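You operate a simulated robot arm through the tools that you are given. There is no shell and no other tool. Be economical: measure what you need, move in short steps, check, and stop when the job is done.

Carry out the task below with a simulated robot arm. There is one attempt and no reset: what you move stays moved.

Task
Clamp the tee, seat the yellow-taped tube and ring the joint.
Fine: the 22 MM ring; open the vice last.

Only the result counts: the job must be done as asked and must still hold three seconds after the hand-in. Knocking over, shifting, dropping, spilling or breaking anything else fails it.

Robot
A 6-joint arm with a two-finger parallel gripper on a trunk, on a base that drives. Base frame: it is fixed to the floor where the robot stands at the start and does not move with it; the origin is under the middle of the robot, x ahead of it, y to its left, z up; the surface under the hand at the start is at about z = 800. Readings come in mm, degrees, newtons and seconds.
With the tool pointing down near the work surface it reaches from about 220 to 660 mm from the robot's upright axis, wherever it stands. Its first joint turns from -166.0 to 166.0 degrees. Places, roughly: copper tube with a green tape (3x3x10 cm) [800, -200, 900]; copper tube with a yellow tape (3x3x11 cm) [800, -100, 900]; moving jaw of the vice [500, 0, 800]; vice wheel [400, 0, 800]. Payload 1.57 kg.
The TCP is the grasp point between the finger pads, 30 mm short of the fingertips. In the tool frame z runs along the fingers and y along their closing line. The gripper opens to 110 mm. The fingers are 24 mm wide and 12 mm thick; the gripper's body (48 by 112 mm) begins 78 mm behind the TCP.
Orientation is told as [roll, pitch, yaw] about the base's x, y, z axes, in that order, counted from this pose: with the fingers straight down and closing along the base's y, the tool's x points along the base's -x, its y along +y and its z along -z.

Tools
- The arm moves only by the tool nudge_tool. Its argument "series" is a list that holds one entry, the list of rows, each a list of 7 numbers: the shift along the base's x, y, z in mm, then the turn, a rotation vector about the base's x, y, z in degrees, then the opening, from 0 (shut) to 1 (fully open). In form: [[[dx, dy, dz, rx, ry, rz, claw], ...]]. A call has 1 to 12 rows; each row is the pose to reach, as a shift and turn from the pose commanded when the call began. Rows are played at 5 a second. More than 50 mm and 8.6 degrees between two rows, or a gripper value outside its range, and nothing of the call is played. A pose out of reach is approached as far as the arm can. The call stops where the force on the tool passes 40 N (or 10 N more than at its start, if that is more) or the arm is blocked; 0.2 s more then pass. The fingers move at their own pace (about 108 mm/s each) and stop on an object; they squeeze with about 35 N. The grip force told is the motor's: it shows also when the fingers shut on nothing. Time passes only in rows, and 0.2 s behind the last, so rows that repeat a pose let the fingers close. The reply holds the time, the measured pose of the TCP, the force on the tool along the base axes, the opening and the grip force, in the units named above and with some noise, with the torque about the TCP (base axes, N m) and any sound that the robot's microphone picked up.
- Cameras (640 x 400 px; columns grow to the right, rows downward): "scene" is now at [50.5, 126.3, 1673]; the picture's right is [-0.20, -0.98, 0.00], its down [-0.80, 0.16, -0.58] and it looks along [0.56, -0.11, -0.82] (base axes); focal length 260 px, centre (320, 200). "wrist" rides on the gripper at [70, 16, -141] in the tool frame; the picture's right is [-0.23, 0.97, 0.00], its down [-0.86, -0.20, -0.48] and it looks along [-0.47, -0.11, 0.88] (tool axes); focal length 222 px, centre (320, 200). There is no depth. A picture from a camera that has moved, and an enlarged one, comes with that camera's place and axes in the base frame and with its lens.
- capture(camera): a new picture of that camera. The clock stands still meanwhile.
- slide_trunk(by): slides the trunk up (or, below 0, down) by that many mm; the arm and the scene camera ride with it, the base frame stays. It gives what a move gives, with no picture.
- roll_base(legs): drives the robot by 1 to 6 legs, each [ahead, left, turn to the left] in mm, mm and degrees, along the robot's own axes; the way and the turn of a leg run together, so that a leg with both is an arc; at most 1500 mm and 180 degrees a leg. The arm and the cameras ride along, it lands a little off, and it stops where it bumps. It gives what a move gives.
- turn_head(pan, tilt): turns the head with the scene camera to pan (to the left, within 120 degrees either way) and tilt (down, from -29 to 69), counted from straight ahead of the robot. It gives what a move gives.
- close_up(camera, box): a new picture of the part [left, top, right, bottom] of that camera's present view, enlarged. The clock stands still meanwhile.
- job_done(): hands the job in; it is judged then, once.

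Go step by step. Nothing tells you exact positions but the pictures and the camera data: compare them with the known pose of the tool, close in by small moves and look again before you grip or let go. The budget is 120 turns and 98 pictures, counting those below and the enlarged ones. Unless the task says otherwise, let go and move clear before handing in, and close with one line.

The tools are called after "Request:" as a command line: name --argument value ..., lists and objects as JSON in quotes. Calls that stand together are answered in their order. nudge_tool: Moves the arm, as the interface text tells. Its arguments: {"type":"object","properties":{"series":{"type":"array"}},"required":["series"]} The other tools are called the same way: slide_trunk (by) slides the trunk up or down; roll_base (legs) drives the base; turn_head (pan, tilt) turns the head that bears the scene camera; capture (camera) takes a picture; close_up (camera, box) takes an enlarged picture of a part of a camera's view; job_done () hands the job in.

At the start:

```text
time: 0.0
tcp_pos: [496.2, 120.0, 1196.0]
tcp_rot: [0.0, 0.0, 0.1]
contact_force: [0.1, -0.2, 0.1]
moment: [-0.01, -0.03, 0.0]
gripper_width: 110.0
finger_force: 0.1
trunk travel left (down, up): [-275.0, 315.0]
robot x, y, heading: [1.9, 0.4, -0.3]
head pan, tilt: [-11.5, 54.9]
```

scene: 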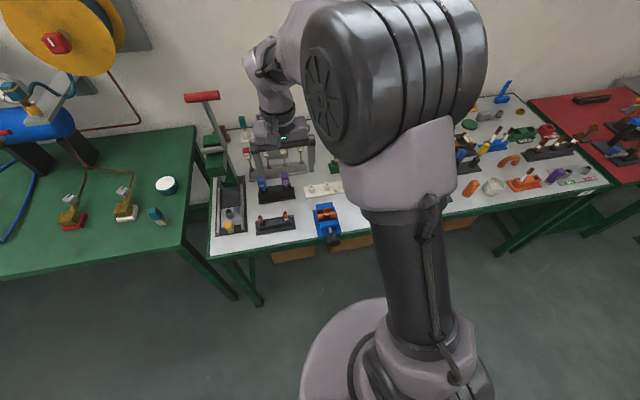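
wrist: 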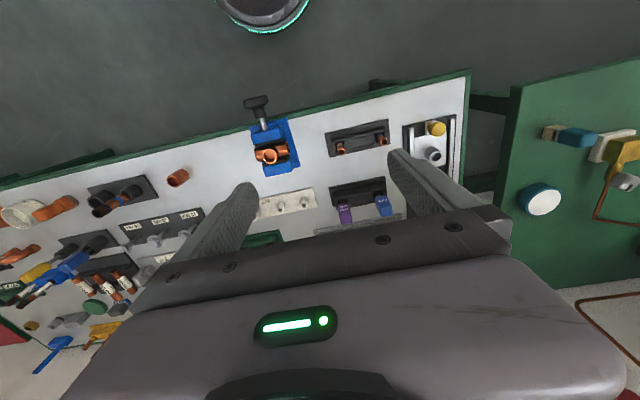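

I see a bench with a blue vice holding a copper tee, tube stands, and ring stands. I'll look closer with the wrist camera before moving.

Request:
close_up --camera "wrist" --box '[220, 80, 480, 242]'

Request:
close_up --camera "wrist" --box '[0, 150, 240, 350]'

Request:
close_up --camera "scene" --box '[440, 80, 640, 205]'

Request:
close_up --camera "scene" --box '[180, 80, 380, 245]'

```text
2.46 times, centred on (350, 161) of wrist
camera zoom: at [425.9, 135.3, 1337.8], right [0.23, 0.97, 0.0], down [0.86, -0.2, 0.48], along [0.47, -0.11, -0.88], focal length 547 px, centre (246, 296)
```

zoom: 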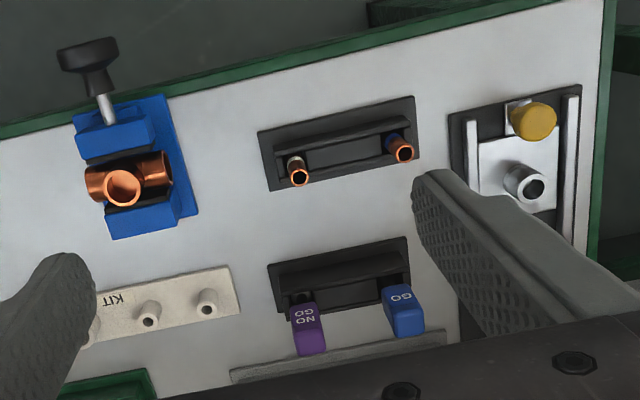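

```text
2.00 times, centred on (120, 250) of wrist
camera zoom: at [425.9, 135.3, 1337.8], right [0.23, 0.97, 0.0], down [0.86, -0.2, 0.48], along [0.47, -0.11, -0.88], focal length 444 px, centre (720, 100)
```

zoom: 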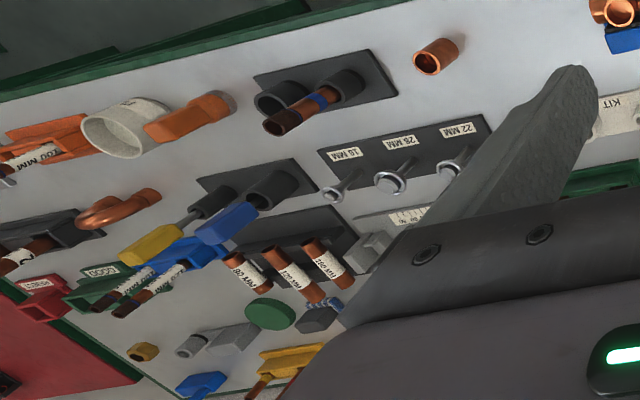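

```text
3.20 times, centred on (540, 142) of scene
camera zoom: at [50.5, 126.3, 1673.0], right [-0.2, -0.98, 0.0], down [-0.8, 0.16, -0.58], along [0.56, -0.11, -0.82], focal length 831 px, centre (-384, 384)
```

zoom: 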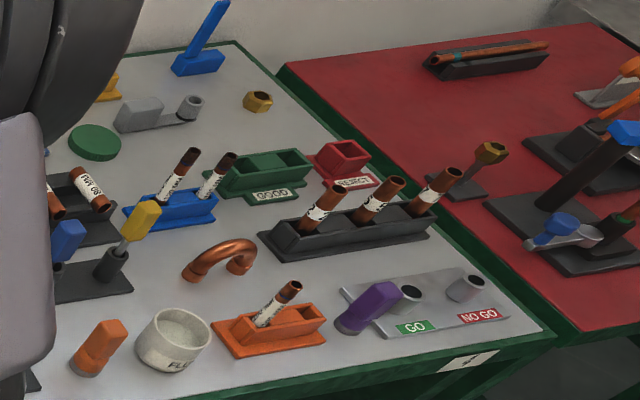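

```text
2.42 times, centred on (280, 162) of scene
camera zoom: at [50.5, 126.3, 1673.0], right [-0.2, -0.98, 0.0], down [-0.8, 0.16, -0.58], along [0.56, -0.11, -0.82], focal length 629 px, centre (417, 291)
```

zoom: 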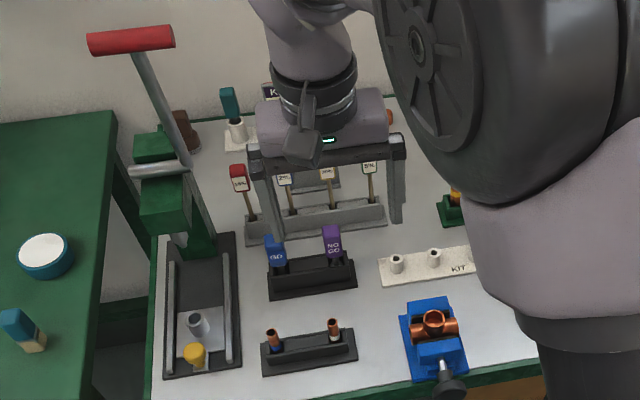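

The yellow tube's region (about 800,-100) is hidden by the gripper, so I'll shift the arm right and look again.

Request:
nudge_tool --series '[[[0, -50, 0, 0, 0, 0, 1], [0, -100, 0, 0, 0, 0, 1], [0, -150, 0, 0, 0, 0, 1], [0, -200, 0, 0, 0, 0, 1], [0, -240, 0, 0, 0, 0, 1]]]'

Request:
capture --camera "wrist"

Request:
capture --camera "scene"

```text
time: 1.2
tcp_pos: [496.0, -122.0, 1196.9]
tcp_rot: [0.0, 0.1, 0.0]
contact_force: [-0.9, -0.6, -1.1]
moment: [-0.02, 0.0, 0.01]
gripper_width: 109.9
finger_force: 0.1
trunk travel left (down, up): [-275.0, 315.0]
robot x, y, heading: [-1.2, 0.5, 0.1]
head pan, tilt: [-11.5, 54.9]
```

```text
91 pictures are left
camera wrist: at [426.1, -106.3, 1337.5], right [0.23, 0.97, 0.0], down [0.86, -0.2, 0.48], along [0.47, -0.11, -0.88], focal length 222 px, centre (320, 200)
```

wrist: 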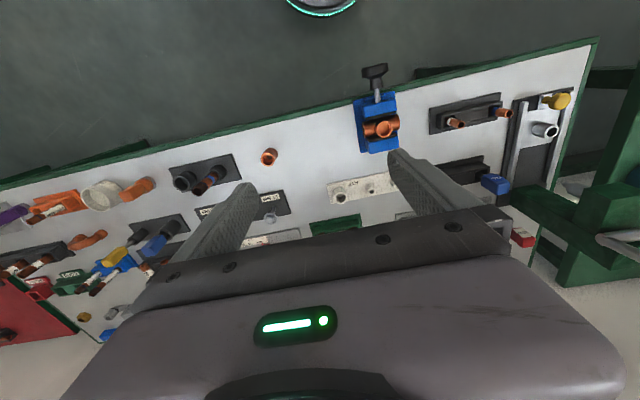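

```text
90 pictures are left
camera scene: at [50.6, 125.2, 1673.1], right [-0.2, -0.98, 0.0], down [-0.8, 0.16, -0.57], along [0.56, -0.11, -0.82], focal length 260 px, centre (320, 200)
```

scene: 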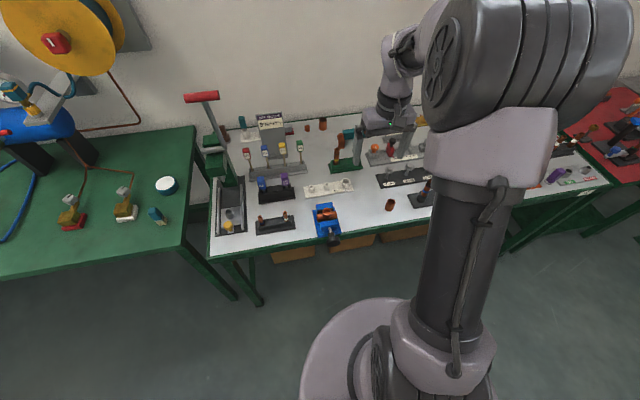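

Request:
close_up --camera "scene" --box '[290, 110, 450, 220]'

Request:
close_up --camera "scene" --box '[340, 110, 440, 180]'

Request:
close_up --camera "scene" --box '[230, 105, 320, 170]'

```text
3.64 times, centred on (370, 165) of scene
camera zoom: at [50.6, 125.2, 1673.1], right [-0.2, -0.98, 0.0], down [-0.8, 0.16, -0.57], along [0.56, -0.11, -0.82], focal length 944 px, centre (138, 327)
```

zoom: 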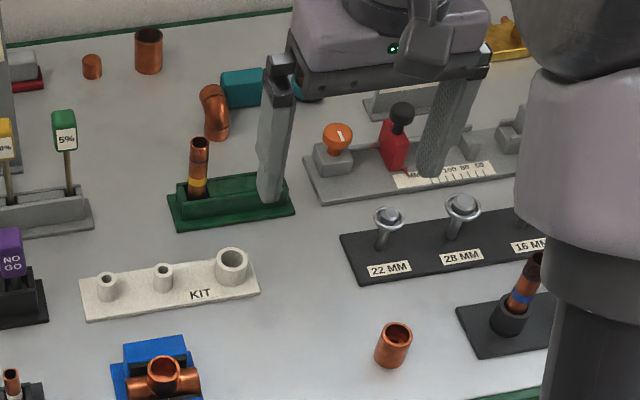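

```text
5.71 times, centred on (390, 145) of scene
camera zoom: at [50.6, 125.2, 1673.1], right [-0.2, -0.98, 0.0], down [-0.8, 0.16, -0.57], along [0.56, -0.11, -0.82], focal length 1484 px, centre (-80, 514)
```

zoom: 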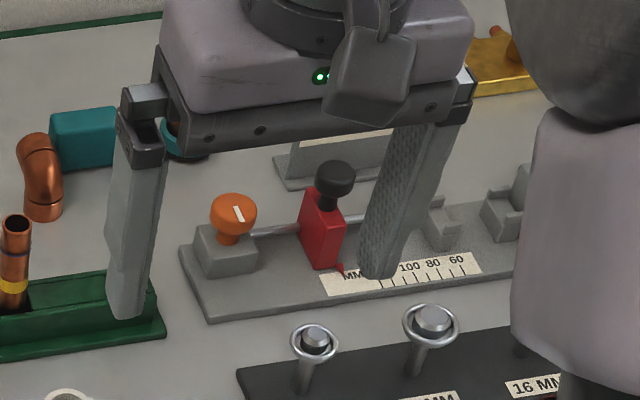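

```text
6.15 times, centred on (275, 138) of scene
camera zoom: at [50.6, 125.2, 1673.1], right [-0.2, -0.98, 0.0], down [-0.8, 0.16, -0.57], along [0.56, -0.11, -0.82], focal length 1598 px, centre (597, 585)
```

zoom: 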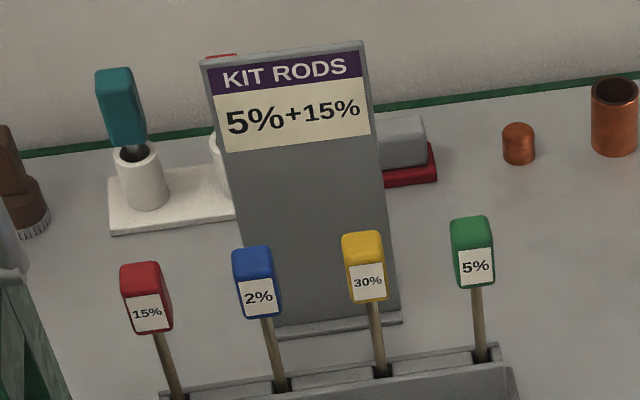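

Yellow-taped tube stands in the green holder, the 22 MM ring on its labelled post, and the tee in the blue vice. Now a closer look at vice and wheel.

Request:
close_up --camera "scene" --box '[297, 192, 361, 252]'

Request:
close_up --camera "wrist" --box '[330, 50, 430, 170]'

```text
6.67 times, centred on (329, 222) of scene
camera zoom: at [50.6, 125.2, 1673.1], right [-0.2, -0.98, 0.0], down [-0.8, 0.16, -0.57], along [0.56, -0.11, -0.82], focal length 1731 px, centre (260, 53)
```

zoom: 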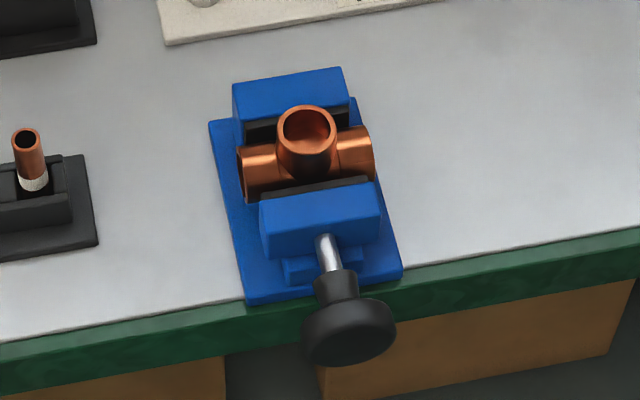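

```text
3.33 times, centred on (380, 110) of wrist
camera zoom: at [426.1, -106.3, 1337.5], right [0.23, 0.97, 0.0], down [0.86, -0.2, 0.48], along [0.47, -0.11, -0.88], focal length 740 px, centre (120, 500)
```

zoom: 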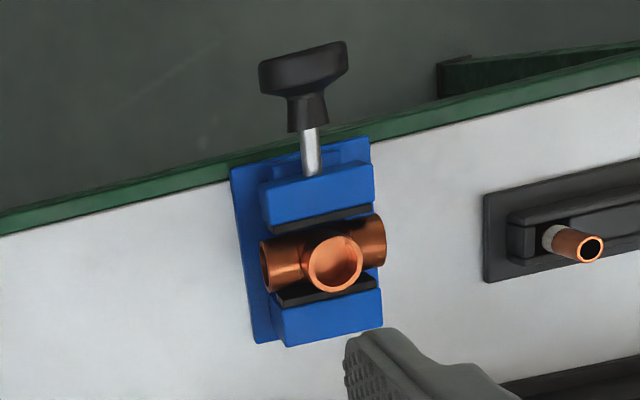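

Knob of the vice is at about (438, 1, 830) with its axis along x, and the tee mouth at about (543, 1, 872). I'll drive back to give room for a horizontal grip of the knob.

Request:
roll_base --legs '[[-250, 0, 0]]'

Request:
nudge_tool --series '[[[8, 11, -20, 0, -8.2, 0, 1], [16, 22, -40, 0, -16.4, 0, 1], [24, 33, -60, 0, -24.6, 0, 1], [32, 44, -80, 0, -32.8, 0, 1], [40, 55, -100, 0, -41, 0, 1], [48, 66, -120, 0, -49.2, 0, 1], [56, 77, -140, 0, -57.4, 0, 1], [64, 88, -160, 0, -65.6, 0, 1], [72, 99, -180, 0, -73.8, 0, 1], [80, 110, -200, 0, -82, 0, 1], [90, 121, -210, 0, -90, 0, 1]]]'

```text
time: 3.0
tcp_pos: [246.4, -120.4, 1196.0]
tcp_rot: [0.0, 0.0, 0.1]
contact_force: [1.0, 0.8, -0.9]
moment: [0.0, 0.02, 0.0]
gripper_width: 110.3
finger_force: 0.2
trunk travel left (down, up): [-275.0, 315.0]
robot x, y, heading: [-250.6, 0.4, 0.2]
head pan, tilt: [-11.5, 54.9]
```

```text
time: 5.4
tcp_pos: [590.2, -112.9, 1050.7]
tcp_rot: [54.8, -84.1, -48.7]
contact_force: [0.7, 0.6, -0.6]
moment: [0.03, -0.07, -0.02]
gripper_width: 110.1
finger_force: 0.1
out of reach, approached as far as the arm can: row 4, 5, 6, 7, 8, 9, 10, 11
trunk travel left (down, up): [-275.0, 315.0]
robot x, y, heading: [-244.8, 2.5, 0.3]
head pan, tilt: [-11.5, 54.9]
```

The arm went far from the commanded path, so I need to look.

Request:
capture --camera "scene"

Request:
capture --camera "wrist"

```text
84 pictures are left
camera scene: at [-195.1, 127.6, 1672.7], right [-0.2, -0.98, 0.0], down [-0.8, 0.16, -0.57], along [0.56, -0.11, -0.82], focal length 260 px, centre (320, 200)
```

scene: 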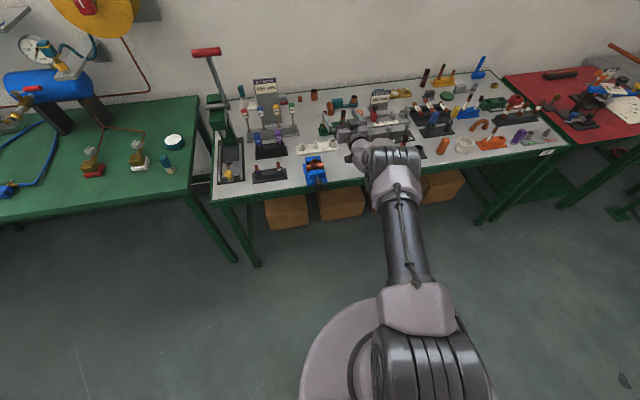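

```text
83 pictures are left
camera wrist: at [443.2, -107.5, 991.2], right [-0.09, 0.95, 0.31], down [-0.4, -0.32, 0.86], along [0.91, -0.05, 0.4], focal length 222 px, centre (320, 200)
```

wrist: 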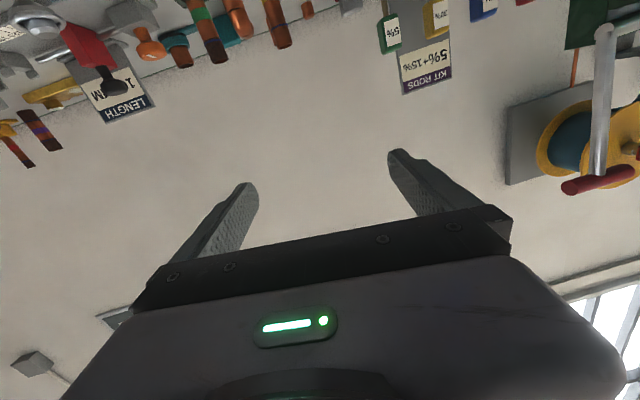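

Tool-horizontal poses are not workable there (joint limits). I'll unwind to tool-down; the knob can be gripped from above and turned by tilting about x instead.

Request:
nudge_tool --series '[[[-10, -11, 10, 0, 8, 0, 1], [-18, -22, 30, 0, 16.2, 0, 1], [-26, -33, 50, 0, 24.4, 0, 1], [-34, -44, 70, 0, 32.6, 0, 1], [-42, -55, 90, 0, 40.8, 0, 1], [-50, -66, 110, 0, 49, 0, 1]]]'

```text
time: 6.8
tcp_pos: [538.4, -182.2, 1161.9]
tcp_rot: [9.7, -37.0, -5.7]
contact_force: [0.0, -1.3, -0.5]
moment: [-0.02, 0.02, 0.0]
gripper_width: 110.3
finger_force: 0.0
trunk travel left (down, up): [-275.0, 315.0]
robot x, y, heading: [-249.6, -1.6, 0.1]
head pan, tilt: [-11.5, 54.9]
```

Request:
nudge_tool --series '[[[-40, 25, 0, -1.5, 7, 1, 1], [-80, 50, -10, -3, 14, 2, 1], [-115, 75, -20, -4.5, 21, 3, 1], [-150, 100, -30, -6, 28, 4, 1], [-180, 130, -40, -8, 34, 5, 1], [-190, 150, -50, -9, 37, 5, 1]]]'

```text
time: 8.2
tcp_pos: [348.4, -30.5, 1112.3]
tcp_rot: [-0.7, -0.1, 3.1]
contact_force: [0.4, 0.0, 0.0]
moment: [-0.02, 0.02, -0.03]
gripper_width: 109.7
finger_force: 0.0
trunk travel left (down, up): [-275.0, 315.0]
robot x, y, heading: [-251.4, 2.9, -0.1]
head pan, tilt: [-11.5, 54.9]
```

Request:
nudge_tool --series '[[[-40, 10, -10, 0, 0, -1, 1], [-80, 20, -20, 0.3, 0, -2, 1], [-110, 31, -30, 0.7, 0, -3.1, 1]]]'

Request:
roll_base --legs '[[200, 0, 0]]'

Request:
turn_head --pan -13 --tilt 50

Request:
capture --camera "wrist"

Request:
capture --camera "scene"

```text
time: 9.0
tcp_pos: [238.0, 1.9, 1082.0]
tcp_rot: [0.2, -0.3, 0.0]
contact_force: [-1.2, 0.9, 0.3]
moment: [0.02, 0.01, 0.01]
gripper_width: 110.1
finger_force: 0.1
trunk travel left (down, up): [-275.0, 315.0]
robot x, y, heading: [-250.2, 1.1, 0.1]
head pan, tilt: [-11.5, 54.9]
```

```text
time: 10.6
tcp_pos: [441.7, 1.3, 1081.0]
tcp_rot: [0.1, -0.2, -0.1]
contact_force: [0.1, -0.2, 0.9]
moment: [-0.01, 0.04, 0.01]
gripper_width: 109.9
finger_force: 0.0
trunk travel left (down, up): [-275.0, 315.0]
robot x, y, heading: [-45.7, -1.6, 0.3]
head pan, tilt: [-11.5, 54.9]
```

```text
time: 11.3
tcp_pos: [439.7, 2.0, 1081.9]
tcp_rot: [0.1, -0.1, 0.0]
contact_force: [-0.8, -0.3, -0.3]
moment: [0.0, -0.04, 0.03]
gripper_width: 109.8
finger_force: 0.1
trunk travel left (down, up): [-275.0, 315.0]
robot x, y, heading: [-48.3, 0.7, 0.4]
head pan, tilt: [-13.0, 50.0]
```

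```text
82 pictures are left
camera wrist: at [370.3, 16.8, 1223.1], right [0.23, 0.97, 0.0], down [0.85, -0.2, 0.48], along [0.47, -0.11, -0.88], focal length 222 px, centre (320, 200)
```

wrist: 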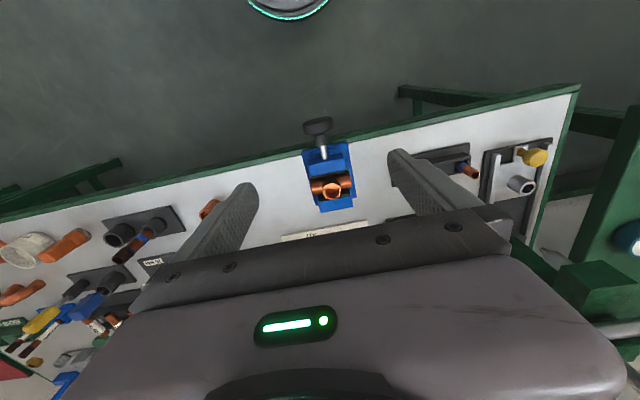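

```text
81 pictures are left
camera scene: at [6.9, 123.6, 1679.4], right [-0.22, -0.97, 0.0], down [-0.75, 0.17, -0.64], along [0.63, -0.14, -0.77], focal length 260 px, centre (320, 200)
```

scene: 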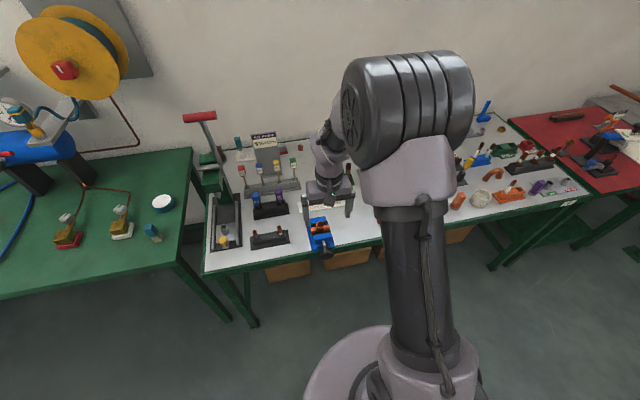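

Request:
nudge_tool --series '[[[0, 0, -40, 0, 0, 0, 1], [0, 0, -80, 0, 0, 0, 1], [0, 0, -120, 0, 0, 0, 1]]]'

Request:
close_up --camera "wrist" --box '[230, 60, 410, 240]'

Request:
close_up --camera "scene" --box '[280, 160, 380, 270]'

```text
time: 12.1
tcp_pos: [441.3, 1.7, 961.7]
tcp_rot: [0.1, -0.1, 0.1]
contact_force: [0.3, -0.1, 0.6]
moment: [-0.01, 0.02, 0.01]
gripper_width: 110.0
finger_force: 0.0
trunk travel left (down, up): [-275.0, 315.0]
robot x, y, heading: [-50.5, 3.3, 0.1]
head pan, tilt: [-13.0, 50.0]
```

```text
2.22 times, centred on (320, 150) of wrist
camera zoom: at [370.8, 17.2, 1102.5], right [0.23, 0.97, 0.0], down [0.85, -0.2, 0.48], along [0.47, -0.11, -0.88], focal length 494 px, centre (320, 311)
```

zoom: 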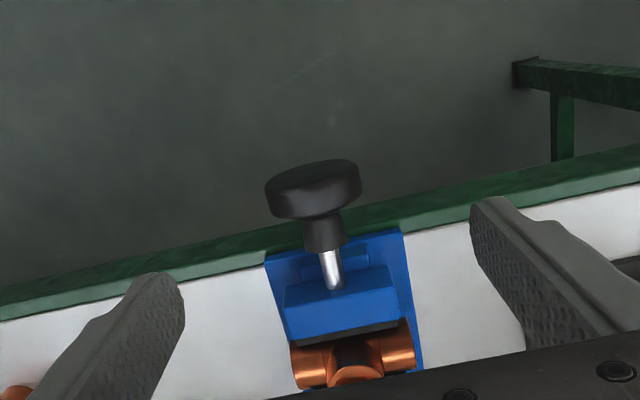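

```text
3.64 times, centred on (330, 215) of scene
camera zoom: at [8.0, 123.6, 1679.3], right [-0.22, -0.97, 0.0], down [-0.75, 0.17, -0.64], along [0.63, -0.14, -0.77], focal length 944 px, centre (284, 146)
```

zoom: 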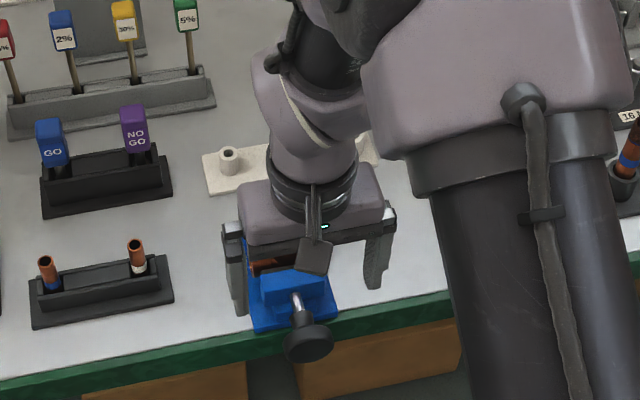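

Request:
nudge_tool --series '[[[-2, -1, -45, 0, 0, 0, 1], [-3, -2, -90, 0, 0, 0, 1], [-3, -2, -128, 0, 0, 0, 1]]]'

Request:
close_up --camera "wrist" --box '[200, 60, 440, 240]'

Request:
close_up --camera "scene" --box '[290, 200, 370, 270]'

```text
time: 12.9
tcp_pos: [436.1, -0.2, 832.9]
tcp_rot: [0.1, -0.3, 0.0]
contact_force: [-0.5, -0.8, 0.3]
moment: [0.0, 0.03, -0.01]
gripper_width: 110.1
finger_force: 0.1
trunk travel left (down, up): [-275.0, 315.0]
robot x, y, heading: [-45.7, 0.1, 0.4]
head pan, tilt: [-13.0, 50.0]
```

```text
2.22 times, centred on (320, 150) of wrist
camera zoom: at [366.8, 14.6, 973.9], right [0.23, 0.97, 0.0], down [0.85, -0.2, 0.48], along [0.47, -0.11, -0.88], focal length 494 px, centre (320, 311)
```

zoom: 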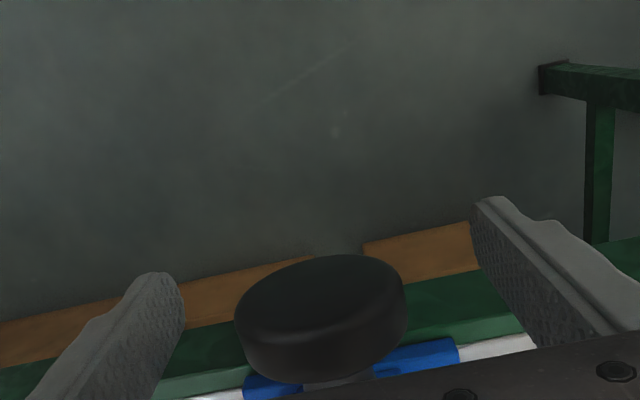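

```text
5.71 times, centred on (330, 235) of scene
camera zoom: at [7.7, 123.6, 1679.4], right [-0.22, -0.97, 0.0], down [-0.75, 0.17, -0.64], along [0.63, -0.14, -0.77], focal length 1484 px, centre (263, 0)
```

zoom: 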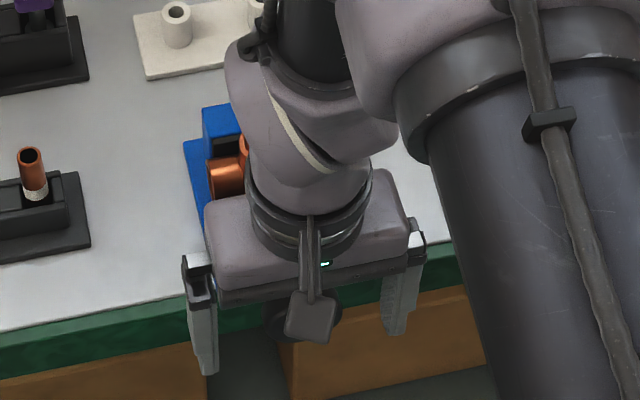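

Knob centred between the fingers. I tilt the open hand -48° about x, grip, then I'll turn clockwise.

Request:
nudge_tool --series '[[[3, 0, 3, -8, 0, 0, 1], [3, 0, 3, -16, 0, 0, 1], [3, 0, 3, -24, 0, 0, 1], [3, 0, 3, -32, 0, 0, 1], [3, 0, 3, -40, 0, 0, 1], [3, 0, 3, -48, 0, 0, 1], [3, 0, 3, -48, 0, 0, 0.4], [3, 0, 3, -48, 0, 0, 0.4], [3, 0, 3, -48, 0, 0, 0.4], [3, 0, 3, -48, 0, 0, 0.4]]]'

Request:
capture --camera "wrist"

```text
time: 15.1
tcp_pos: [440.0, -2.7, 836.8]
tcp_rot: [-47.8, -0.1, 0.1]
contact_force: [6.1, -11.6, 15.1]
moment: [0.13, 0.11, 0.11]
gripper_width: 60.6
finger_force: 9.9
trunk travel left (down, up): [-275.0, 315.0]
robot x, y, heading: [-43.2, -2.8, 0.1]
head pan, tilt: [-13.0, 50.0]
```

```text
76 pictures are left
camera wrist: at [370.3, 113.4, 920.1], right [0.23, 0.65, -0.72], down [0.85, 0.22, 0.47], along [0.47, -0.72, -0.51], focal length 222 px, centre (320, 200)
```

wrist: 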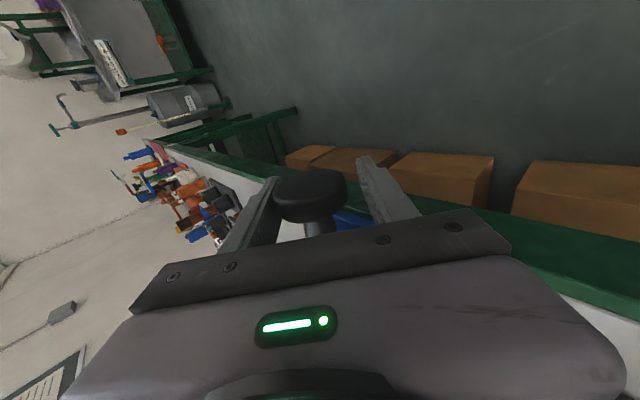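

Request:
nudge_tool --series '[[[0, 0, 0, 0, 0, 0, 0.7], [0, -3, 3.3, 0, 0, 0, 0.7], [0, -3, 3.3, 0, 0, 0, 0.4], [0, -3, 3.3, 0, 0, 0, 0.4], [0, -3, 3.3, 0, 0, 0, 0.4], [0, -3, 3.3, 0, 0, 0, 0.4]]]'

Request:
capture --camera "wrist"

```text
time: 16.5
tcp_pos: [440.1, -2.4, 840.0]
tcp_rot: [-47.9, -0.1, 0.2]
contact_force: [0.0, -5.8, 6.3]
moment: [0.09, 0.06, -0.14]
gripper_width: 52.5
finger_force: 4.6
trunk travel left (down, up): [-275.0, 315.0]
robot x, y, heading: [-47.0, -1.6, -0.2]
head pan, tilt: [-13.0, 50.0]
```

```text
75 pictures are left
camera wrist: at [369.7, 110.8, 923.1], right [0.23, 0.65, -0.72], down [0.85, 0.22, 0.47], along [0.47, -0.72, -0.51], focal length 222 px, centre (320, 200)
```

wrist: 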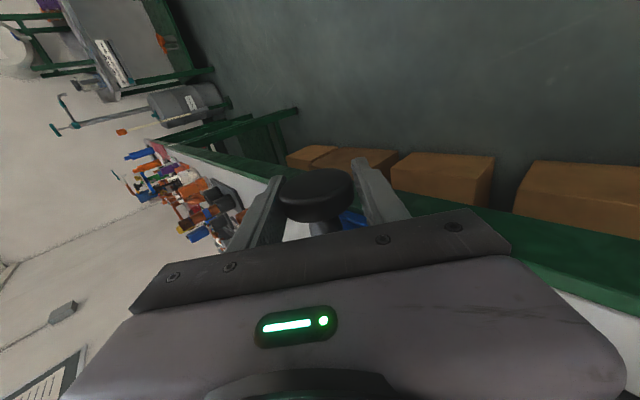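

Request:
nudge_tool --series '[[[0, -1, 1.2, 0, 0, 0, 0.45], [0, -1, 1.2, 0, 0, 0, 0.2], [0, -1, 1.2, 0, 0, 0, 0.0], [0, -1, 1.2, 0, 0, 0, 0.0]]]'

```text
time: 17.5
tcp_pos: [440.2, -4.2, 842.1]
tcp_rot: [-47.9, -0.1, 0.2]
contact_force: [0.5, -4.5, 8.9]
moment: [0.04, -0.16, 0.23]
gripper_width: 49.1
finger_force: 44.7
trunk travel left (down, up): [-275.0, 315.0]
robot x, y, heading: [-48.3, 0.2, 0.1]
head pan, tilt: [-13.0, 50.0]
```

Request:
nudge_tool --series '[[[0, 0, 0, 8, 0, 0, 0], [0, 0, 0, 16, 0, 0, 0], [0, 0, 0, 24, 0, 0, 0]]]'

Request:
close_up --camera "scene" --box '[290, 190, 370, 270]'

```text
time: 18.3
tcp_pos: [440.7, -1.9, 840.6]
tcp_rot: [-23.9, -0.1, 0.2]
contact_force: [-3.8, 11.0, -14.7]
moment: [-0.07, -0.24, 0.5]
gripper_width: 49.3
finger_force: 45.1
trunk travel left (down, up): [-275.0, 315.0]
robot x, y, heading: [-44.6, -1.6, 0.4]
head pan, tilt: [-13.0, 50.0]
```

```text
5.00 times, centred on (330, 230) of scene
camera zoom: at [7.7, 125.4, 1679.0], right [-0.22, -0.97, 0.0], down [-0.75, 0.17, -0.64], along [0.63, -0.14, -0.77], focal length 1298 px, centre (270, 50)
```

zoom: 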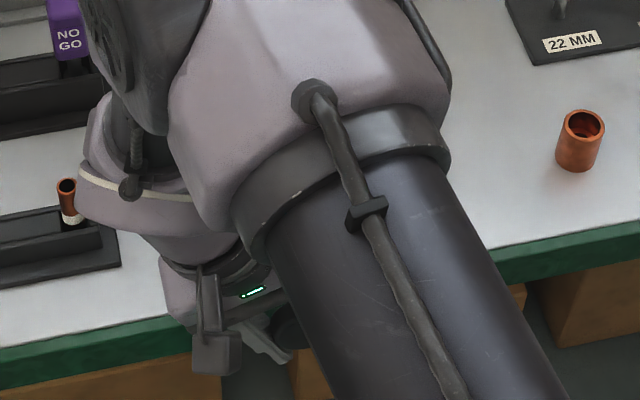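

Request:
nudge_tool --series '[[[0, 1, -1.5, 8, 0, 0, 0], [0, 1.3, -2, 16, 0, 0, 0], [0, 1.5, -2, 24, 0, 0, 0], [0, 1.5, -2.2, 32, 0, 0, 0], [0, 1.5, -2.2, 40, 0, 0, 0], [0, 1.5, -2.2, 48, 0, 0, 0]]]'

```text
time: 18.8
tcp_pos: [440.9, -1.6, 840.9]
tcp_rot: [-13.4, -0.1, 0.0]
contact_force: [-1.6, 5.4, -2.5]
moment: [-0.03, -0.65, -0.2]
gripper_width: 49.5
finger_force: 44.8
trunk travel left (down, up): [-275.0, 315.0]
robot x, y, heading: [-47.0, -1.4, -0.3]
head pan, tilt: [-13.0, 50.0]
stopped in row 2: the force on the tool passed its limit at 43 N (the readings are from after the stop); the commanded pose is now the measured one
```

Request:
nudge_tool --series '[[[0, 0, 0, 4, 0, 0, 0], [0, 0, 0, 8, 0, 0, 0], [0, 0, 0, 12, 0, 0, 0]]]'

```text
time: 19.6
tcp_pos: [439.8, -1.4, 839.5]
tcp_rot: [-1.4, 0.1, 0.1]
contact_force: [3.1, 22.2, 0.6]
moment: [-0.1, 1.1, -0.3]
gripper_width: 49.3
finger_force: 44.8
trunk travel left (down, up): [-275.0, 315.0]
robot x, y, heading: [-49.2, 2.0, 0.2]
head pan, tilt: [-13.0, 50.0]
```

Request:
nudge_tool --series '[[[0, 1.5, 0, 4, 0, 0, 0], [0, 2, 0, 10, 0, 0, 0], [0, 2.2, 0, 16, 0, 0, 0]]]'

Request:
capture --camera "wrist"

```text
time: 20.1
tcp_pos: [439.9, 1.6, 839.2]
tcp_rot: [3.3, 0.1, 0.1]
contact_force: [3.5, 6.0, -0.5]
moment: [-0.05, 0.5, -0.37]
gripper_width: 48.9
finger_force: 45.0
trunk travel left (down, up): [-275.0, 315.0]
robot x, y, heading: [-47.4, 2.3, -0.1]
head pan, tilt: [-13.0, 50.0]
stopped in row 2: the force on the tool passed its limit at 45 N (the readings are from after the stop); the commanded pose is now the measured one
```

```text
73 pictures are left
camera wrist: at [370.6, 7.6, 981.8], right [0.23, 0.97, 0.06], down [0.86, -0.23, 0.47], along [0.47, -0.06, -0.88], focal length 222 px, centre (320, 200)
```

wrist: 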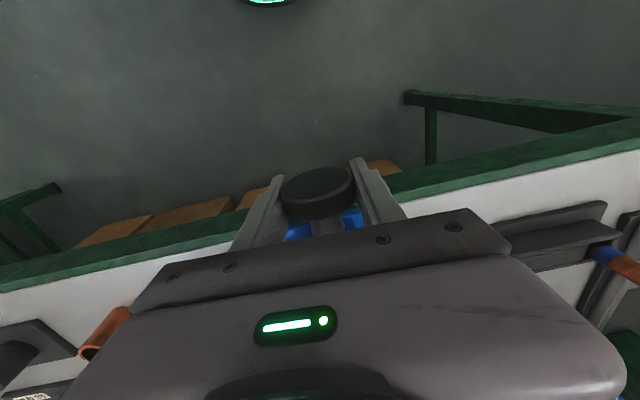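

Request:
nudge_tool --series '[[[0, 0, 0, 2, 0, 0, 0], [0, 0, 0, 4, 0, 0, 0], [0, 0, 0, 6, 0, 0, 0], [0, 0, 0, 8, 0, 0, 0], [0, 0, 0, 10, 0, 0, 0]]]'

Request:
close_up --camera "wrist" --box '[220, 120, 420, 245]'

```text
time: 21.3
tcp_pos: [440.4, 1.0, 838.3]
tcp_rot: [13.2, 0.0, -0.1]
contact_force: [3.6, 22.7, 1.4]
moment: [-0.16, 1.0, 0.38]
gripper_width: 48.9
finger_force: 44.7
trunk travel left (down, up): [-275.0, 315.0]
robot x, y, heading: [-49.6, 1.6, 0.1]
head pan, tilt: [-13.0, 50.0]
```

```text
3.20 times, centred on (320, 182) of wrist
camera zoom: at [370.7, -16.1, 981.2], right [0.23, 0.95, 0.22], down [0.86, -0.3, 0.42], along [0.47, 0.1, -0.88], focal length 711 px, centre (320, 256)
```

zoom: 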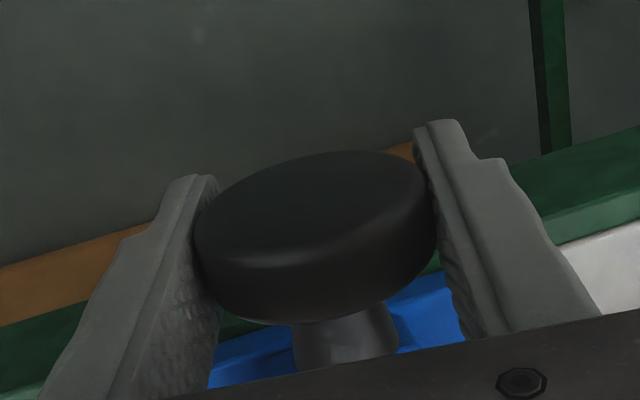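

Force grows along the closing line, which suggests the knob axis lies a bit above the TCP. I'll release, raise a little, regrip and continue.

Request:
nudge_tool --series '[[[0, 0, 0, 0, 0, 0, 0.7], [0, 0, 0, 0, 0, 0, 0.7], [0, -2, 8, 0, 0, 0, 0.7], [0, -2, 8, 0, 0, 0, 0.0], [0, -2, 8, 0, 0, 0, 0.0], [0, -2, 8, 0, 0, 0, 0.0]]]'

Request:
nudge_tool --series '[[[0, 0, 0, 2, 0, 0, 0], [0, 0, 0, 4, 0, 0, 0], [0, 0, 0, 6, 0, 0, 0], [0, 0, 0, 8, 0, 0, 0], [0, 0, 0, 10, 0, 0, 0]]]'

```text
time: 22.7
tcp_pos: [439.6, -0.5, 848.8]
tcp_rot: [13.3, -0.1, 0.1]
contact_force: [-0.1, 20.5, 8.0]
moment: [0.06, 0.76, 0.53]
gripper_width: 49.1
finger_force: 45.0
trunk travel left (down, up): [-275.0, 315.0]
robot x, y, heading: [-49.5, 2.4, -0.1]
head pan, tilt: [-13.0, 50.0]
```

```text
time: 23.9
tcp_pos: [440.1, -0.7, 848.2]
tcp_rot: [23.3, -0.1, 0.1]
contact_force: [1.9, 22.2, 13.4]
moment: [0.0, 0.68, 0.03]
gripper_width: 48.9
finger_force: 45.1
trunk travel left (down, up): [-275.0, 315.0]
robot x, y, heading: [-44.4, 1.9, 0.2]
head pan, tilt: [-13.0, 50.0]
```

Request:
nudge_tool --series '[[[0, 0.3, 0, 4, 0, 0, 0], [0, 0.6, 0.2, 8, 0, 0, 0], [0, 0.9, 0.3, 12, 0, 0, 0], [0, 1, 0.4, 16, 0, 0, 0], [0, 1, 0.5, 20, 0, 0, 0], [0, 1, 0.5, 24, 0, 0, 0], [0, 1, 0.5, 28, 0, 0, 0], [0, 1, 0.5, 32, 0, 0, 0]]]'

Request:
capture --camera "wrist"

Request:
capture --camera "scene"

```text
time: 25.7
tcp_pos: [439.2, -2.3, 849.3]
tcp_rot: [55.4, 0.0, 0.0]
contact_force: [-4.7, -0.7, -12.5]
moment: [-0.6, -0.04, -0.57]
gripper_width: 49.1
finger_force: 45.4
trunk travel left (down, up): [-275.0, 315.0]
robot x, y, heading: [-47.2, -0.4, -0.0]
head pan, tilt: [-13.0, 50.0]
```

```text
71 pictures are left
camera wrist: at [370.1, -110.2, 941.6], right [0.23, 0.55, 0.8], down [0.85, -0.51, 0.11], along [0.47, 0.66, -0.59], focal length 222 px, centre (320, 200)
```

wrist: 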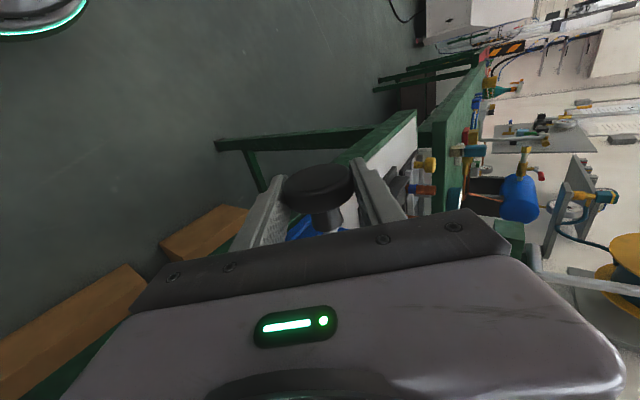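

```text
70 pictures are left
camera scene: at [7.3, 123.6, 1679.3], right [-0.22, -0.97, 0.0], down [-0.75, 0.17, -0.64], along [0.63, -0.14, -0.77], focal length 260 px, centre (320, 200)
```

scene: 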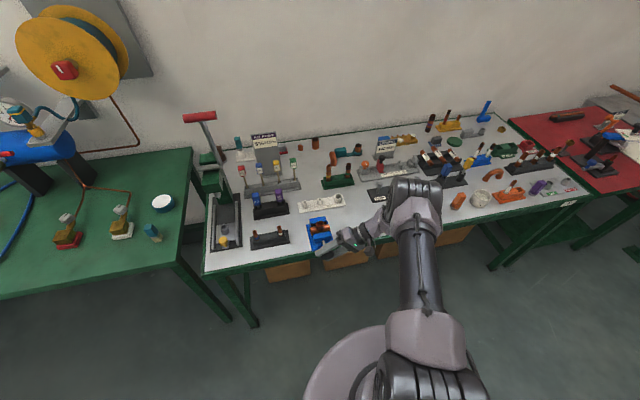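

Request:
close_up --camera "scene" --box '[290, 205, 360, 265]'

Request:
close_up --camera "scene" --box '[300, 120, 420, 220]'

```text
6.67 times, centred on (325, 235) of scene
camera zoom: at [7.3, 123.6, 1679.3], right [-0.22, -0.97, 0.0], down [-0.75, 0.17, -0.64], along [0.63, -0.14, -0.77], focal length 1731 px, centre (287, -33)
```

zoom: 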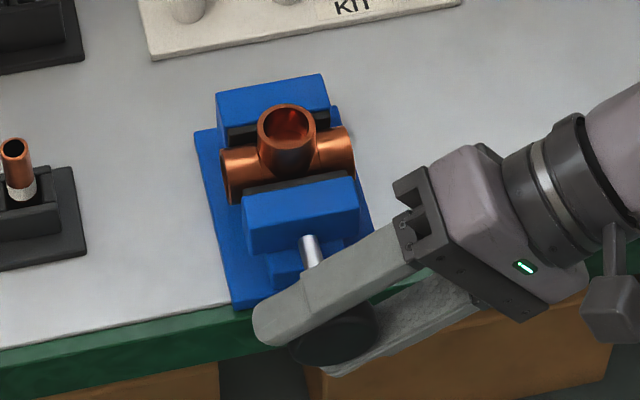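

```text
4.00 times, centred on (360, 170) of scene
camera zoom: at [7.3, 123.6, 1679.3], right [-0.22, -0.97, 0.0], down [-0.75, 0.17, -0.64], along [0.63, -0.14, -0.77], focal length 1038 px, centre (160, 320)
```

zoom: 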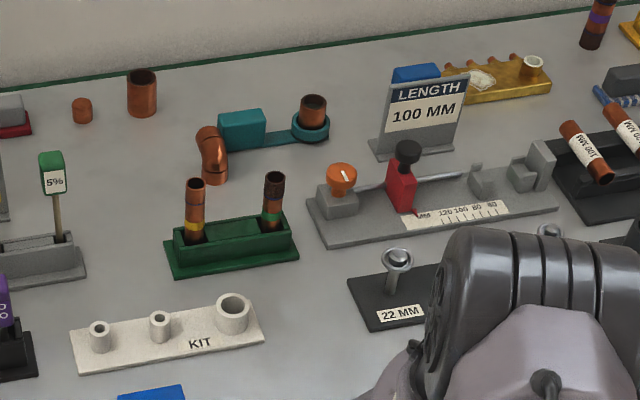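

Request:
nudge_tool --series '[[[0, 0, 0, 0, 0, 0, 0.8], [0, 0, 0, 0, 0, 0, 0.8], [0, 1, 0, -8.5, 0, 0, 0.8], [0, 1, 0, -17, 0, 0, 0.8], [0, 1, 0, -25.5, 0, 0, 0.8], [0, 1, 0, -34, 0, 0, 0.8], [0, 1, 0, -42.5, 0, 0, 0.8], [0, 1, 0, -51, 0, 0, 0.8], [0, 1, 0, -59.5, 0, 0, 0.8], [0, 1, 0, -68, 0, 0, 0.8], [0, 1, 0, -76.5, 0, 0, 0.8], [0, 1, 0, -85, 0, 0, 0.8]]]'

Request:
nudge_tool --series '[[[0, 0, 0, -8, 0, 0, 0.8], [0, 0, 0, -16, 0, 0, 0.8], [0, 0, 0, -16, 0, 0, 0], [0, 0, 0, -16, 0, 0, 0.0], [0, 0, 0, -16, 0, 0, 0.0], [0, 0, 0, -16, 0, 0, 0.0]]]'

Request:
nudge_tool --series '[[[0, 0, 0, 4, 0, 0, 0], [0, 0, 0, 8, 0, 0, 0], [0, 0, 0, 12, 0, 0, 0], [0, 0, 0, 16, 0, 0, 0]]]'

```text
time: 28.3
tcp_pos: [439.5, 0.3, 848.0]
tcp_rot: [-29.8, -0.1, -0.1]
contact_force: [-0.2, 0.4, -0.2]
moment: [0.02, -0.01, -0.02]
gripper_width: 88.3
finger_force: 0.1
trunk travel left (down, up): [-275.0, 315.0]
robot x, y, heading: [-44.7, 1.3, -0.1]
head pan, tilt: [-13.0, 50.0]
```

```text
time: 29.7
tcp_pos: [440.0, 0.5, 845.9]
tcp_rot: [-45.7, 0.1, 0.1]
contact_force: [-6.1, 14.7, -26.7]
moment: [0.01, -0.74, 0.89]
gripper_width: 49.3
finger_force: 45.3
trunk travel left (down, up): [-275.0, 315.0]
robot x, y, heading: [-49.2, 1.7, 0.1]
head pan, tilt: [-13.0, 50.0]
```

```text
time: 30.1
tcp_pos: [440.4, 1.0, 847.8]
tcp_rot: [-41.6, 0.1, 0.1]
contact_force: [3.1, 6.4, -14.5]
moment: [-0.07, -0.21, -0.42]
gripper_width: 49.3
finger_force: 45.2
trunk travel left (down, up): [-275.0, 315.0]
robot x, y, heading: [-47.4, 3.0, 0.2]
head pan, tilt: [-13.0, 50.0]
stopped in row 2: the force on the tool passed its limit at 44 N (the readings are from after the stop); the commanded pose is now the measured one
```

Request:
nudge_tool --series '[[[0, 0.4, -0.6, 0, 0, 0, 0], [0, 0.8, -1.4, 2, 0, 0, 0], [0, 0.8, -1.6, 5, 0, 0, 0], [0, 0.8, -1.6, 8, 0, 0, 0], [0, 0.8, -1.6, 12, 0, 0, 0], [0, 0.8, -1.6, 16, 0, 0, 0], [0, 0.8, -1.6, 20, 0, 0, 0]]]'

```text
time: 31.7
tcp_pos: [440.2, 0.6, 846.5]
tcp_rot: [-21.6, 0.1, 0.0]
contact_force: [10.6, -5.3, 18.2]
moment: [-0.37, -0.59, -0.13]
gripper_width: 49.8
finger_force: 45.0
trunk travel left (down, up): [-275.0, 315.0]
robot x, y, heading: [-46.6, 1.6, 0.1]
head pan, tilt: [-13.0, 50.0]
```

Request:
nudge_tool --series '[[[0.3, 0, 0.3, 4, 0, 0, 0], [0.6, 0, 0.5, 8, 0, 0, 0], [0.6, 0, 0.5, 12, 0, 0, 0], [0.6, 0, 0.5, 16, 0, 0, 0], [0.6, 0, 0.5, 20, 0, 0, 0], [0.6, 0, 0.5, 24, 0, 0, 0], [0.6, 0, 0.5, 28, 0, 0, 0]]]'

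```text
time: 33.3
tcp_pos: [439.2, 0.0, 846.8]
tcp_rot: [6.5, -0.1, 0.2]
contact_force: [-4.4, -6.6, 3.7]
moment: [-0.63, 0.66, 0.16]
gripper_width: 49.1
finger_force: 45.2
trunk travel left (down, up): [-275.0, 315.0]
robot x, y, heading: [-45.3, 1.4, -0.1]
head pan, tilt: [-13.0, 50.0]
```

Request:
nudge_tool --series '[[[0, 0, 0, 4, 0, 0, 0], [0, 0, 0, 8, 0, 0, 0], [0, 0, 0, 12, 0, 0, 0], [0, 0, 0, 16, 0, 0, 0], [0, 0, 0, 20, 0, 0, 0], [0, 0, 0, 24, 0, 0, 0], [0, 0, 0, 28, 0, 0, 0], [0, 0, 0, 32, 0, 0, 0], [0, 0, 0, 36, 0, 0, 0], [0, 0, 0, 40, 0, 0, 0], [0, 0, 0, 44, 0, 0, 0], [0, 0, 0, 48, 0, 0, 0]]]'

Request:
close_up --camera "scene" --box '[290, 205, 360, 265]'

```text
time: 35.9
tcp_pos: [441.6, -0.4, 846.0]
tcp_rot: [54.5, 0.0, 0.1]
contact_force: [-0.1, -10.9, -8.6]
moment: [-0.7, 0.02, -0.02]
gripper_width: 49.6
finger_force: 44.7
trunk travel left (down, up): [-275.0, 315.0]
robot x, y, heading: [-47.5, -4.2, -0.0]
head pan, tilt: [-13.0, 50.0]
```

```text
6.67 times, centred on (325, 235) of scene
camera zoom: at [7.7, 122.6, 1679.4], right [-0.22, -0.97, 0.0], down [-0.75, 0.17, -0.64], along [0.63, -0.14, -0.77], focal length 1731 px, centre (287, -33)
```

zoom: 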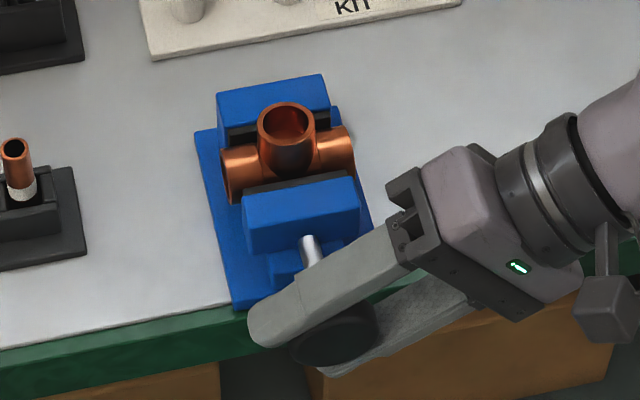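

The knob now resists at about 0.7 Nm and the jaw no longer moves, so the tee looks clamped. I'll release, rise and check the gap.

Request:
nudge_tool --series '[[[0, 0, 0, 0, 0, 0, 1], [0, 0, 0, 0, 0, 0, 1], [0, 0, 0, -8, 0, 0, 1], [0, 0, 0, -16, 0, 0, 1], [0, 0, 0, -24, 0, 0, 1], [0, 0, 0, -32, 0, 0, 1], [0, 0, 0, -40, 0, 0, 1], [0, 0, 0, -48, 0, 0, 1], [0, 0, 0, -54.5, 0, 0, 1], [0, 0, 45, -54.5, 0, 0, 1], [0, 0, 90, -54.5, 0, 0, 1], [0, 0, 140, -54.5, 0, 0, 1]]]'

Request:
nudge_tool --series '[[[-20, 0, 40, 0, 0, 0, 1], [-40, 0, 80, 0, 0, 0, 1]]]'

Request:
close_up --camera "wrist" --box '[250, 80, 400, 230]'

```text
time: 38.5
tcp_pos: [437.7, -0.1, 987.7]
tcp_rot: [-0.2, 0.0, 0.1]
contact_force: [-0.8, -0.3, -0.5]
moment: [0.02, -0.01, -0.01]
gripper_width: 109.9
finger_force: 0.0
trunk travel left (down, up): [-275.0, 315.0]
robot x, y, heading: [-46.4, -3.6, 0.1]
head pan, tilt: [-13.0, 50.0]
```

```text
time: 39.1
tcp_pos: [398.7, 0.2, 1067.2]
tcp_rot: [-0.1, 0.0, 0.0]
contact_force: [-0.8, -0.7, 0.6]
moment: [-0.01, 0.0, 0.0]
gripper_width: 110.1
finger_force: 0.0
trunk travel left (down, up): [-275.0, 315.0]
robot x, y, heading: [-49.3, 1.0, -0.1]
head pan, tilt: [-13.0, 50.0]
```

```text
2.67 times, centred on (325, 155) of wrist
camera zoom: at [330.1, 16.0, 1208.1], right [0.23, 0.97, 0.0], down [0.86, -0.2, 0.48], along [0.47, -0.11, -0.88], focal length 592 px, centre (307, 320)
```

zoom: 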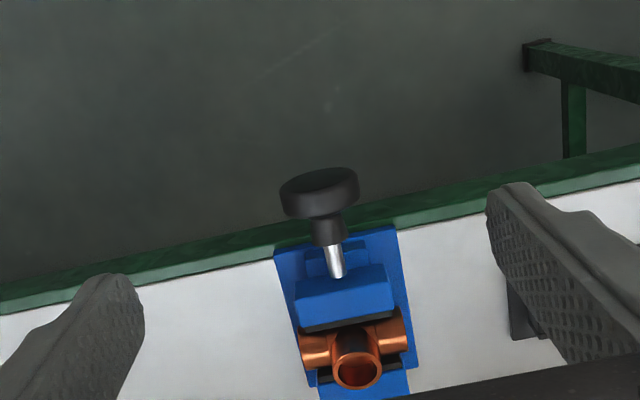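

Front jaw now touches the tee. Next I drive to about (130,-100), from where tube, ring, tee and knob should all be in reach.

Request:
roll_base --legs '[[0, -100, 0], [175, 0, 0]]'

Request:
capture --camera "wrist"

Request:
capture --camera "scene"

```text
time: 41.4
tcp_pos: [575.7, -100.0, 1066.1]
tcp_rot: [-0.2, 0.0, 0.1]
contact_force: [-0.6, -0.1, -0.4]
moment: [-0.05, 0.04, 0.01]
gripper_width: 110.1
finger_force: 0.1
trunk travel left (down, up): [-275.0, 315.0]
robot x, y, heading: [126.1, -99.5, 0.2]
head pan, tilt: [-13.0, 50.0]
```

```text
65 pictures are left
camera wrist: at [507.0, -84.7, 1207.3], right [0.23, 0.97, 0.0], down [0.86, -0.2, 0.48], along [0.47, -0.11, -0.88], focal length 222 px, centre (320, 200)
```

wrist: 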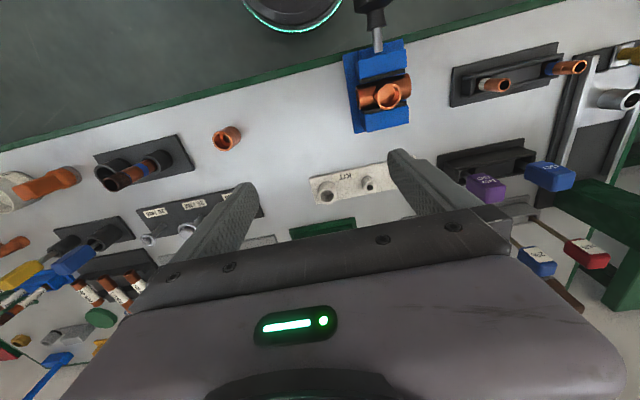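

```text
64 pictures are left
camera scene: at [183.3, 23.1, 1679.3], right [-0.22, -0.97, 0.0], down [-0.75, 0.17, -0.64], along [0.63, -0.14, -0.77], focal length 260 px, centre (320, 200)
```

scene: 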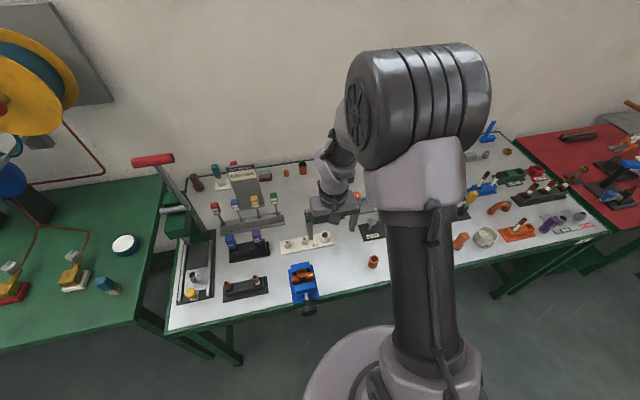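

Request:
nudge_tool --series '[[[50, 0, 0, 0, 0, 0, 1], [100, 0, 0, 0, 0, 0, 1], [150, 0, 0, 0, 0, 0, 1], [170, 0, 0, 0, 0, 0, 1]]]'

Request:
capture --camera "wrist"

Request:
close_up --camera "scene" --box '[270, 130, 430, 260]'

```text
time: 42.4
tcp_pos: [744.9, -100.7, 1065.8]
tcp_rot: [0.0, 0.0, 0.1]
contact_force: [-0.5, -0.3, -0.2]
moment: [0.0, -0.01, 0.0]
gripper_width: 110.1
finger_force: 0.1
trunk travel left (down, up): [-275.0, 315.0]
robot x, y, heading: [129.1, -97.2, 0.3]
head pan, tilt: [-13.0, 50.0]
```

```text
63 pictures are left
camera wrist: at [676.5, -84.9, 1207.5], right [0.23, 0.97, 0.0], down [0.86, -0.2, 0.48], along [0.47, -0.11, -0.88], focal length 222 px, centre (320, 200)
```

wrist: 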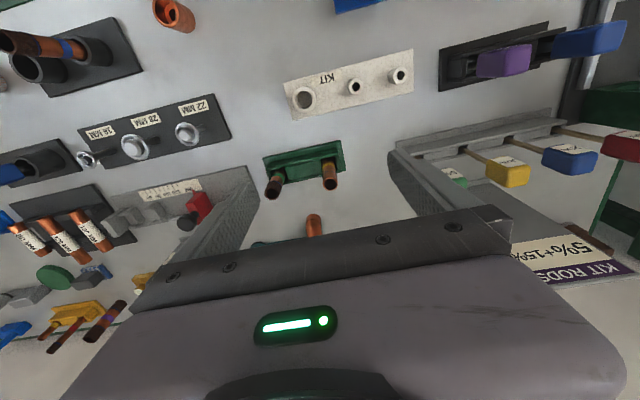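

```text
3.08 times, centred on (350, 195) of scene
camera zoom: at [181.8, 23.0, 1679.4], right [-0.22, -0.97, 0.0], down [-0.75, 0.17, -0.64], along [0.63, -0.14, -0.77], focal length 799 px, centre (228, 215)
```

zoom: 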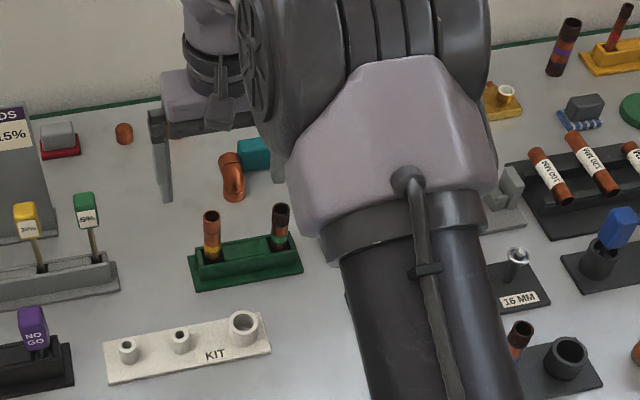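

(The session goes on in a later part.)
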